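You operate a simulated robot arm through the tools that you are given. There is no shell and no other tool. Be economical: measure what you need, move in short steps, check, and stop when the job is done.

Carry out the task below with a simulated robot arm. There is one attempt and no reset: what you move stays moved.

JOB
Put one of the large red screws from the top of the store bench on top of the black filter.
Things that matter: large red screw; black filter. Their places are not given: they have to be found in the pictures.

Only the result counts: the job must be done as asked and must still hold three seconds after the hand-in. Knocking over, shifting, dropping, spilling or breaking anything else fails it.

ROBOT AND FRAMES
A 6-joint arm with a two-finger parallel gripper, fixed in place. Base frame: the origin is at the foot of the arm, x ahead of it, y to its left, z up; the work surface is at about z = 0.76. Units: m, degrees, N and s.
With the tool pointing down near the work surface it reaches from about 0.26 to 0.68 m from the base axis. Its first joint turns from -66.0 to 66.0 degrees. Payload 2.9 kg.
The TCP is the grasp point between the finger pads, 0.03 m short of the fingertips. In the tool frame z runs along the fingers and y along their closing line. Largest opening 0.11 m; finger width 0.02, thickness 0.01; the body of the gripper, 0.048 by 0.112 m, starts 0.055 m behind the TCP.
Orientation is told as [roll, pitch, yaw] about the base's x, y, z axes, in that order, counted from this pose: with the fingers straight down and closing along the base's y, the tool's x points along the base's -x, its y along +y and its z along -z.

CONTROLS
- The arm moves only by the tool play_rows. Its argument "motion" is a list of rows, each a list of 2 entries, a list of its own where there are three numbers: the shift along the tool's x, y, z in m, then the turn about the tool's z in rad. In form: [[[dx, dy, dz], spin], ...]. A call has 1 to 20 rows; each row is the pose to reach, as a shift and turn from the pose commanded when the call began, along the tool's axes at that moment. "fingers" is the gripper command, from -1 (fully open) to 1 (shut), values between in proportion, set as the call begins (left out, the last holds). Each row takes 0.2 s and may step no farther than 0.05 m and 8.6 degrees from the row before; otherwise, or with a gripper value out of range, the whole call is refused. Where a pose cannot be reached the arm comes as near as it can. A force on the tool above 40 N (or 10 N above the force at the start of the call, whichever is more), or a blocked arm, ends the call early, and 0.2 s more pass. The fingers move at their own pace (about 0.108 m/s each) and stop on an object; they squeeze with about 35 N. The grip force told is the motor's: it shows also when the fingers shut on nothing. Time passes only in rows, and 0.2 s behind the last, so rows that repeat a pose let the fingers close. The reply holds the time, the measured pose of the TCP, the force on the tool along the base axes, the opening and the grip force, in the units named above and with some noise.
- Cameras (640 x 400 px; columns grow to the right, rows downward): "scene" is fixed at [0.0689, 0.4227, 1.388]; the picture's right is [-0.85, -0.52, 0.00], its down [-0.27, 0.44, -0.86] and it looks along [0.45, -0.73, -0.52] (base axes); focal length 354 px, centre (320, 200). "wrist" rides on the gripper at [-0.036, 0, -0.057] in the tool frame; the picture's right is [0.00, -1.00, 0.00], its down [0.97, 0.00, -0.24] and it looks along [0.24, 0.00, 0.97] (tool axes); focal length 218 px, centre (320, 200).
- get_image(camera): a new picture of that camera. No time passes.
- measure_at(camera, pixels): there is no depth. For up to 12 entries [column, row, z] of the newest picture of that camera ("zoom" is the newest enlarged one), the place [x, y] in the base frame at which the ray of that pixel passes the height z, good to about 0.003 m. No time passes.
- zoom(camera, box): a new picture of the part [left, top, right, bottom] of that camera's present view, enlarged. No time passes.
- job_done(): hands the job in; it is judged then, once.

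Work in short steps. Measure before you move; look again where a grasp or a placing could have gone wrong, and mend it. You have 60 turns and 22 pictures in all, those below and enlarged ones among them. Open the gripper and draw the arm clear of the work before you hand the job in, unless the task says otherwise; then end with one line.

The tools are called as name(argument=value, ...) on one line, values as JSON. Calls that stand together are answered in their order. play_rows: Moves the arm, as the interface text tells. Its arguments: {"type":"object","properties":{"motion":{"type":"array"},"fingers":{"type":"number"}},"required":["motion"]} The other tools are called the same way: get_image (camera) takes a picture; measure_at (camera, pixels) gives the place at which the rays of pixels pass given heights; zoom (camera, box) takes an enlarged picture of a part of a camera's view; job_done () hands the job in.

At the start:

```text
clock: 0.0
position: [0.5158, -0.0493, 1.0684]
tcp_rot: [0.0, -0.1, 0.0]
wrist_force: [0.6, 1.0, 0.3]
width: 0.11
finger_force: 0.0
```

scene: 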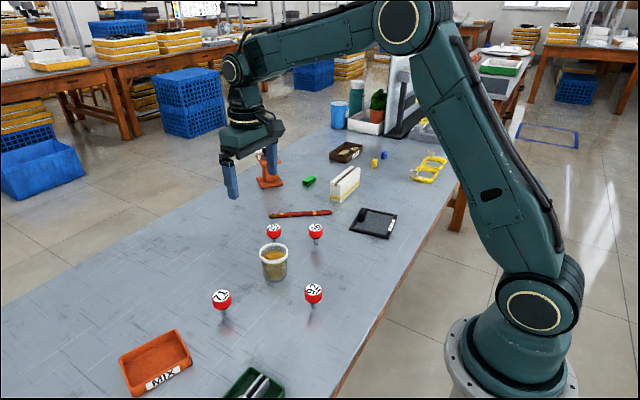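
wrist: 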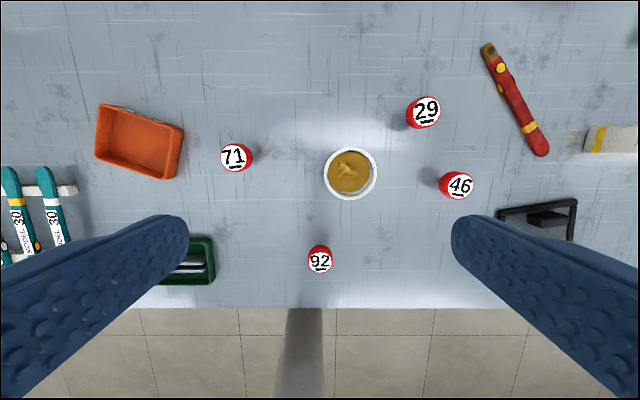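

The scene shows four red numbered heads near (274,231), (316,231), (222,299) and (313,293), and a black flat object at (373,222). I'll zoom in on both to identify them.

zoom(camera="scene", box=[200, 200, 360, 320])

zoom(camera="scene", box=[300, 130, 460, 250])

```text
3.33 times, centred on (280, 260) of scene
```

zoom: 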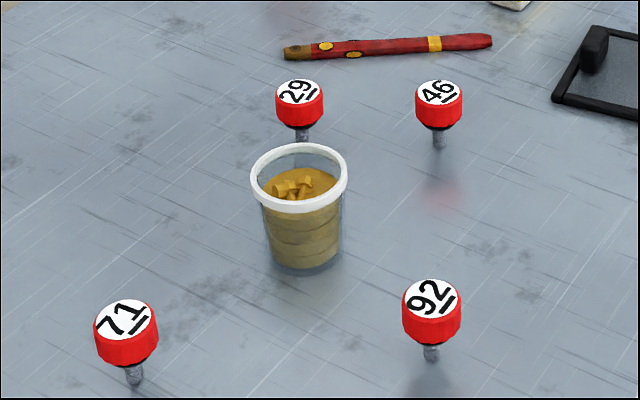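

```text
3.33 times, centred on (380, 190) of scene
```

zoom: 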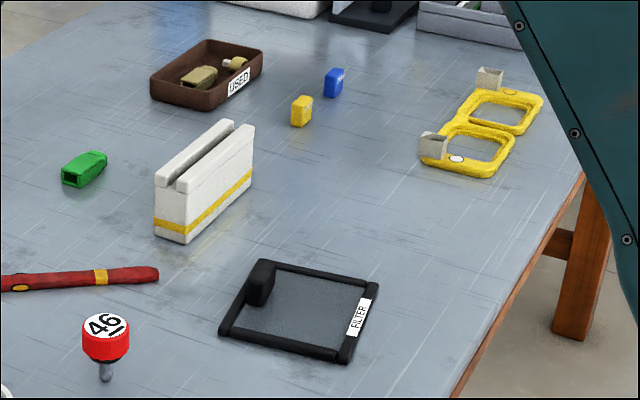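

The black framed tray labelled FILTER is the target, and the red-headed screws stand upright on their shanks. I'll zoom the wrist view to compare head sizes and triangulate positions.

zoom(camera="wrist", box=[200, 80, 520, 280])

measure_at(camera="scene", pixels=[[315.5, 244.5, 0.76], [275, 242, 0.76], [223, 314.5, 0.76], [313.5, 307.5, 0.76], [316, 227.5, 0.8], [316, 227.5, 0.82], [313.5, 288.5, 0.8], [313.5, 288.5, 0.82], [221.5, 295, 0.8], [221.5, 295, 0.82]])

measure_at(camera="wrist", pixels=[[460, 185, 0.8], [460, 185, 0.82], [320, 260, 0.8], [320, 260, 0.82], [235, 157, 0.8], [235, 157, 0.82], [426, 111, 0.8], [426, 111, 0.82]])

```text
2.00 times, centred on (360, 180) of wrist
```

zoom: 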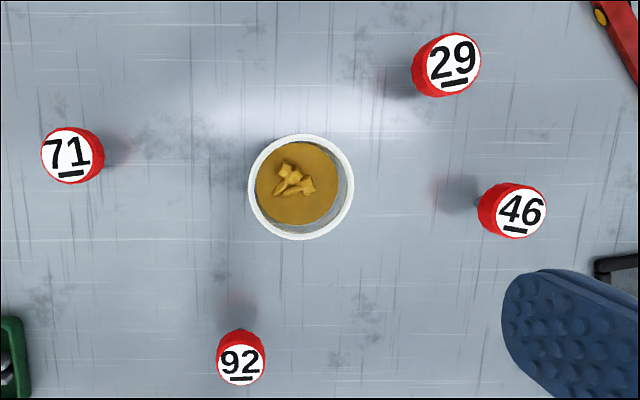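

```text
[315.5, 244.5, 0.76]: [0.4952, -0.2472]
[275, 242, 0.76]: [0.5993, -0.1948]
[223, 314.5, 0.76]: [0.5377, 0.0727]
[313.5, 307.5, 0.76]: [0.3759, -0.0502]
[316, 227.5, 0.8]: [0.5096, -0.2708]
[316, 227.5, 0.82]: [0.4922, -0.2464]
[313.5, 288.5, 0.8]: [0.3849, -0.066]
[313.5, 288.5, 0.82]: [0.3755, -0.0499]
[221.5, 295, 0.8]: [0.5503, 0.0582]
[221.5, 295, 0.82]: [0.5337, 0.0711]
```

```text
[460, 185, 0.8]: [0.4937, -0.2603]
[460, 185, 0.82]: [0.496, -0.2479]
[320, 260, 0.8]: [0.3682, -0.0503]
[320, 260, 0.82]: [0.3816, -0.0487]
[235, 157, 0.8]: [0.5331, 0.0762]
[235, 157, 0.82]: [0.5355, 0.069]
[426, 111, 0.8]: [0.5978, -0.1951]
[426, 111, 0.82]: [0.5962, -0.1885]
```

The screws measure about the same, with tops near z 0.82; no. 46 stands at about (0.495, -0.247), close to the filter. Next I'll measure the filter's corners and frame.

measure_at(camera="scene", pixels=[[362, 208.6, 0.77], [396.5, 216.4, 0.77], [387.5, 237.4, 0.77], [350.6, 229, 0.77], [376, 223, 0.765], [362, 208, 0.79], [361, 220, 0.765]])

zoom(camera="scene", box=[300, 195, 412, 265])

```text
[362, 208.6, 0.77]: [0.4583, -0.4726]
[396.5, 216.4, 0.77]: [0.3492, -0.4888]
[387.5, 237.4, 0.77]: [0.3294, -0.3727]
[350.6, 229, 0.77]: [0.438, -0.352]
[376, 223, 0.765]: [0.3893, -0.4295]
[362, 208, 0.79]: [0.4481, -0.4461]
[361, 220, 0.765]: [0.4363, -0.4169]
```

```text
5.71 times, centred on (356, 230) of scene
```

zoom: 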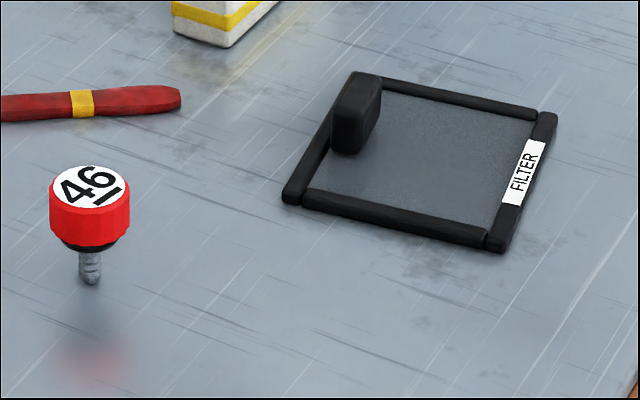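

The filter spans x from about 0.33 to 0.458 and y from about -0.49 to -0.35, with its handle on the far-x side. I'll move above screw 46 at z 0.95 and check from the wrist.

play_rows(motion=[[[0.003, -0.033, 0.02], 0], [[0.007, -0.066, 0.04], 0], [[0.0105, -0.099, 0.06], 0], [[0.014, -0.132, 0.08], 0], [[0.0175, -0.165, 0.1], 0], [[0.021, -0.198, 0.118], 0], [[0.021, -0.198, 0.118], 0]], fingers=-0.45)

get_image(camera="wrist")

```text
clock: 1.6
position: [0.4941, -0.2469, 0.9506]
tcp_rot: [0.0, 0.1, -0.1]
wrist_force: [-0.6, -0.2, -0.1]
width: 0.0798
finger_force: 0.1
```

```text
15 pictures are left
```

wrist: 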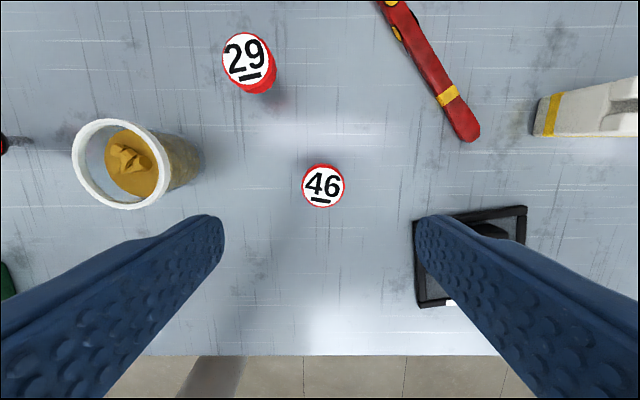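

Screw 46 is now at (323,186), with its head about 42 px wide. I'll measure its centre and edges.

measure_at(camera="wrist", pixels=[[323, 186, 0.82], [302, 186, 0.82], [344.5, 186, 0.82], [323, 164, 0.815], [323, 208, 0.82], [470, 141, 0.77]])

```text
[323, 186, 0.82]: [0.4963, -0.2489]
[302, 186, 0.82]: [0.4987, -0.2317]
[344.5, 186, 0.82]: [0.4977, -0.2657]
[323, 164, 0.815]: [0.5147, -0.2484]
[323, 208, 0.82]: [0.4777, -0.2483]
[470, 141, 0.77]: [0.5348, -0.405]
```

The head centre is at (0.4965, -0.2487) and it is 0.034 m across. I'll descend so the TCP is at z 0.806, around the head, with the fingers still open.

play_rows(motion=[[[-0.0024, -0.0018, 0.04], 0], [[-0.0024, -0.0018, 0.08], 0], [[-0.0024, -0.0018, 0.11], 0], [[-0.0024, -0.0018, 0.13], 0], [[-0.0024, -0.0018, 0.1446], 0], [[-0.0024, -0.0018, 0.1446], 0]])

zoom(camera="scene", box=[268, 190, 364, 250])

```text
clock: 3.0
position: [0.497, -0.2506, 0.8052]
tcp_rot: [0.0, 0.0, -0.1]
wrist_force: [0.2, 0.5, -0.3]
width: 0.0798
finger_force: 0.0
```

```text
6.67 times, centred on (316, 220) of scene
```

zoom: 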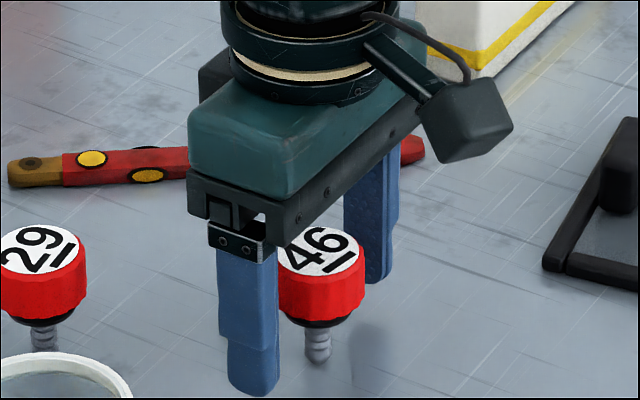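

The head sits between the fingers at a suitable height. I'll close the gripper in place.

play_rows(motion=[[[0, 0, 0], 0], [[0, 0, 0], 0], [[0, 0, 0], 0], [[0, 0, 0], 0]], fingers=1)

```text
clock: 4.0
position: [0.497, -0.2487, 0.8047]
tcp_rot: [0.0, 0.1, 0.0]
wrist_force: [0.0, 0.6, -0.2]
width: 0.0384
finger_force: 35.4
```

The grip holds at 0.038 m width and 35 N. I'll lift 0.1 m and check.

play_rows(motion=[[[0, 0, -0.01], 0], [[0, 0, -0.03], 0], [[0, 0, -0.06], 0], [[0, 0, -0.1], 0], [[0, 0, -0.1], 0]])

zoom(camera="scene", box=[252, 150, 412, 250])

get_image(camera="wrist")

```text
clock: 5.2
position: [0.4965, -0.2492, 0.905]
tcp_rot: [0.0, 0.0, 0.0]
wrist_force: [-0.3, -0.7, -0.4]
width: 0.0383
finger_force: 35.4
```

```text
4.00 times, centred on (332, 200) of scene
```

zoom: 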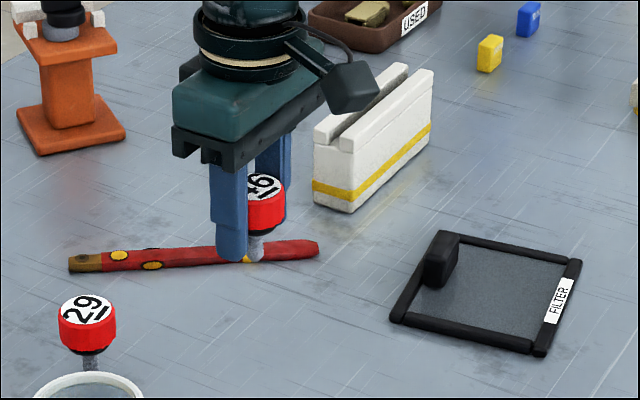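

```text
12 pictures are left
```

wrist: 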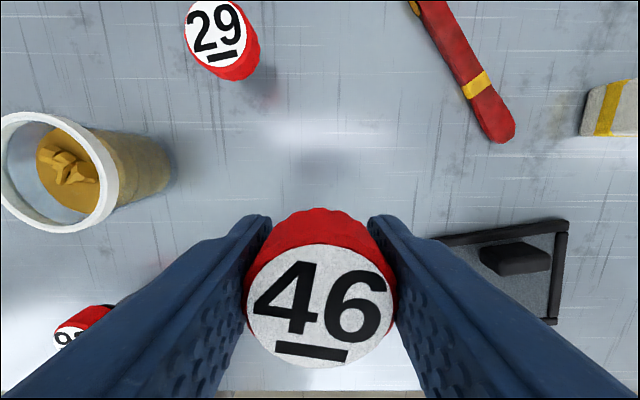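

The screw is held upright. I'll measure the filter's visible points from this wrist view to confirm where it is.

measure_at(camera="wrist", pixels=[[568, 220, 0.77], [558, 323, 0.77], [440, 238, 0.77], [481, 245, 0.79], [550, 250, 0.79], [550, 271, 0.77], [498, 276, 0.77]])

measure_at(camera="zoom", pixels=[[440, 232, 0.77], [582, 261, 0.77], [542, 355, 0.765], [391, 318, 0.765], [435, 284, 0.765], [442, 232, 0.79], [457, 241, 0.79], [500, 292, 0.765]])

```text
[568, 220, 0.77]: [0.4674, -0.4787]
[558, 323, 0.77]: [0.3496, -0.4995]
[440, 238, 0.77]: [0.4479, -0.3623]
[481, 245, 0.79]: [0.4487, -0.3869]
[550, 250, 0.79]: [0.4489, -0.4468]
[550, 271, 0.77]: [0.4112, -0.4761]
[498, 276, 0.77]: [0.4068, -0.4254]
```

```text
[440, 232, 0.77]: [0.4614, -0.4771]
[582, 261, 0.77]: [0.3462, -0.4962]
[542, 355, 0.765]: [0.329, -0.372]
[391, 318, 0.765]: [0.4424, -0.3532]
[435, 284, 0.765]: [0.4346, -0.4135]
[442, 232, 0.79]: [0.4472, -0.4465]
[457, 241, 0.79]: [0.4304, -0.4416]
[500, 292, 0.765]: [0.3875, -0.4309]
```

The filter centre is about (0.395, -0.425), with the handle at x of roughly 0.43 to 0.45. I'll carry the screw to above (0.383, -0.428) at the same height.

play_rows(motion=[[[0.0189, -0.0298, 0], 0], [[0.0378, -0.0596, 0], 0], [[0.0567, -0.0894, 0], 0], [[0.0756, -0.1192, 0], 0], [[0.0945, -0.149, 0], 0], [[0.1135, -0.1788, 0], 0], [[0.1135, -0.1788, 0], 0]])

zoom(camera="scene", box=[308, 160, 436, 240])

```text
clock: 6.8
position: [0.3818, -0.4279, 0.9043]
tcp_rot: [0.0, 0.0, 0.1]
wrist_force: [-0.4, -0.2, 0.2]
width: 0.0377
finger_force: 34.9
```

```text
5.00 times, centred on (372, 200) of scene
```

zoom: 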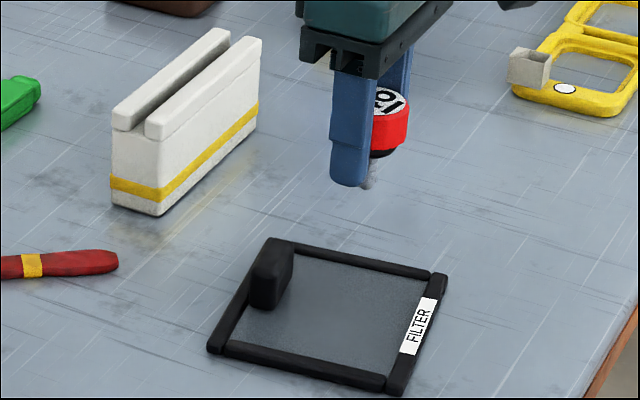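

The screw is above the filter. I'll lower to TCP 0.827, so the shank bottom is at about 0.782, and look.

play_rows(motion=[[[0, 0, 0.03], 0], [[0, 0, 0.055], 0], [[0, 0, 0.07], 0], [[0, 0, 0.077], 0], [[0, 0, 0.077], 0]])

zoom(camera="scene", box=[324, 180, 420, 240])

```text
clock: 8.0
position: [0.3838, -0.4285, 0.8263]
tcp_rot: [0.0, -0.1, 0.0]
wrist_force: [-0.3, -0.2, -0.7]
width: 0.0382
finger_force: 35.1
```

```text
6.67 times, centred on (372, 210) of scene
```

zoom: 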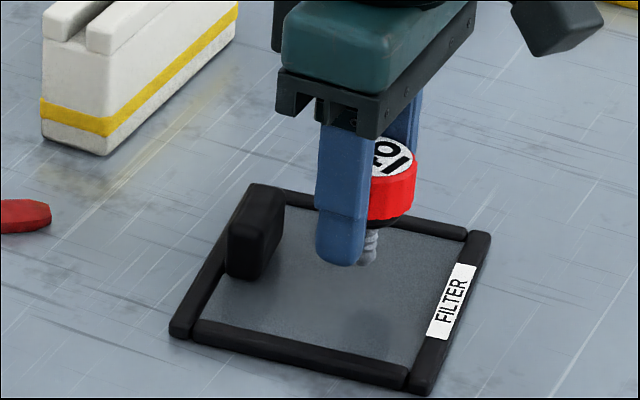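

It is clear of the handle and over the mesh. I'll lower to about 0.813, then feel for contact.

play_rows(motion=[[[0, 0, 0.006], 0], [[0, 0, 0.01], 0], [[0, 0, 0.013], 0], [[0, 0, 0.013], 0]])

```text
clock: 9.0
position: [0.3834, -0.4288, 0.814]
tcp_rot: [0.0, 0.0, -0.1]
wrist_force: [-0.3, -0.6, 0.2]
width: 0.0379
finger_force: 34.7
```

No contact force yet. I'll go 2 mm lower.

play_rows(motion=[[[0, 0, 0.001], 0], [[0, 0, 0.002], 0], [[0, 0, 0.002], 0]])

```text
clock: 9.8
position: [0.3842, -0.4281, 0.8127]
tcp_rot: [0.0, 0.0, 0.0]
wrist_force: [-1.0, 0.2, 5.0]
width: 0.0381
finger_force: 35.3
```

An upward force of 5 N shows contact with the filter surface. I'll open the fingers to 0.066 m while holding still.

play_rows(motion=[[[0, 0, 0], 0], [[0, 0, 0], 0], [[0, 0, 0], 0], [[0, 0, 0], 0]], fingers=-0.2)

zoom(camera="scene", box=[324, 180, 420, 240])

```text
clock: 10.8
position: [0.3841, -0.429, 0.8121]
tcp_rot: [-0.1, 0.1, 0.1]
wrist_force: [0.4, 0.6, -0.2]
width: 0.0658
finger_force: 0.1
```

```text
6.67 times, centred on (372, 210) of scene
```

zoom: 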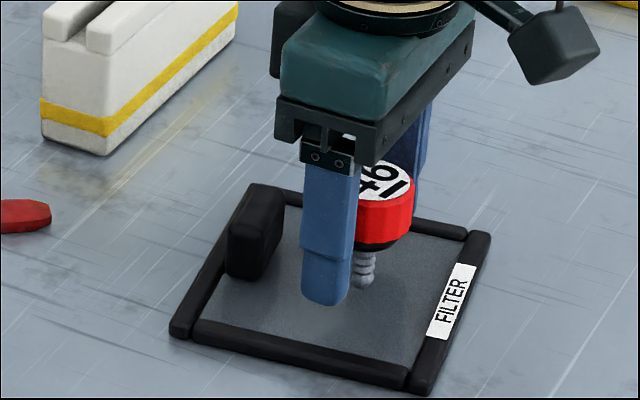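

The screw stands upright on the mesh with the fingers clear of it. I'll raise straight up 0.2 m.

play_rows(motion=[[[0, 0, -0.01], 0], [[0, 0, -0.03], 0], [[0, 0, -0.06], 0], [[0, 0, -0.1], 0], [[0, 0, -0.145], 0], [[0, 0, -0.19], 0], [[0, 0, -0.2], 0], [[0, 0, -0.2], 0]])

get_image(camera="scene")

zoom(camera="scene", box=[324, 180, 420, 240])

```text
clock: 12.6
position: [0.3863, -0.4278, 1.0149]
tcp_rot: [-0.1, 0.0, 0.0]
wrist_force: [-0.1, 0.0, -0.3]
width: 0.0658
finger_force: 0.0
```

```text
8 pictures are left
```

scene: 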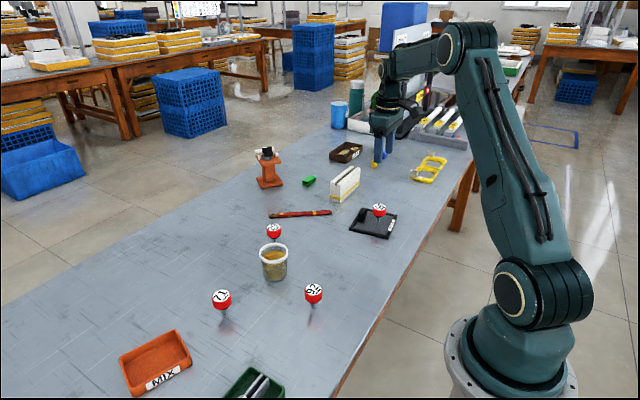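

```text
6.67 times, centred on (372, 210) of scene
```

zoom: 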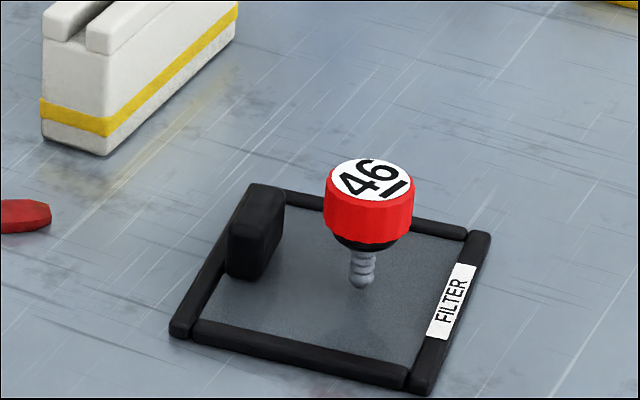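

Screw 46 stands upright on the filter, the arm is clear, and nothing else looks disturbed. I'll hand the job in.

job_done()

```text
The job is handed in.
```

Large red screw no. 46 now stands upright on the black filter; the gripper is open, the arm is clear, and the job is handed in.
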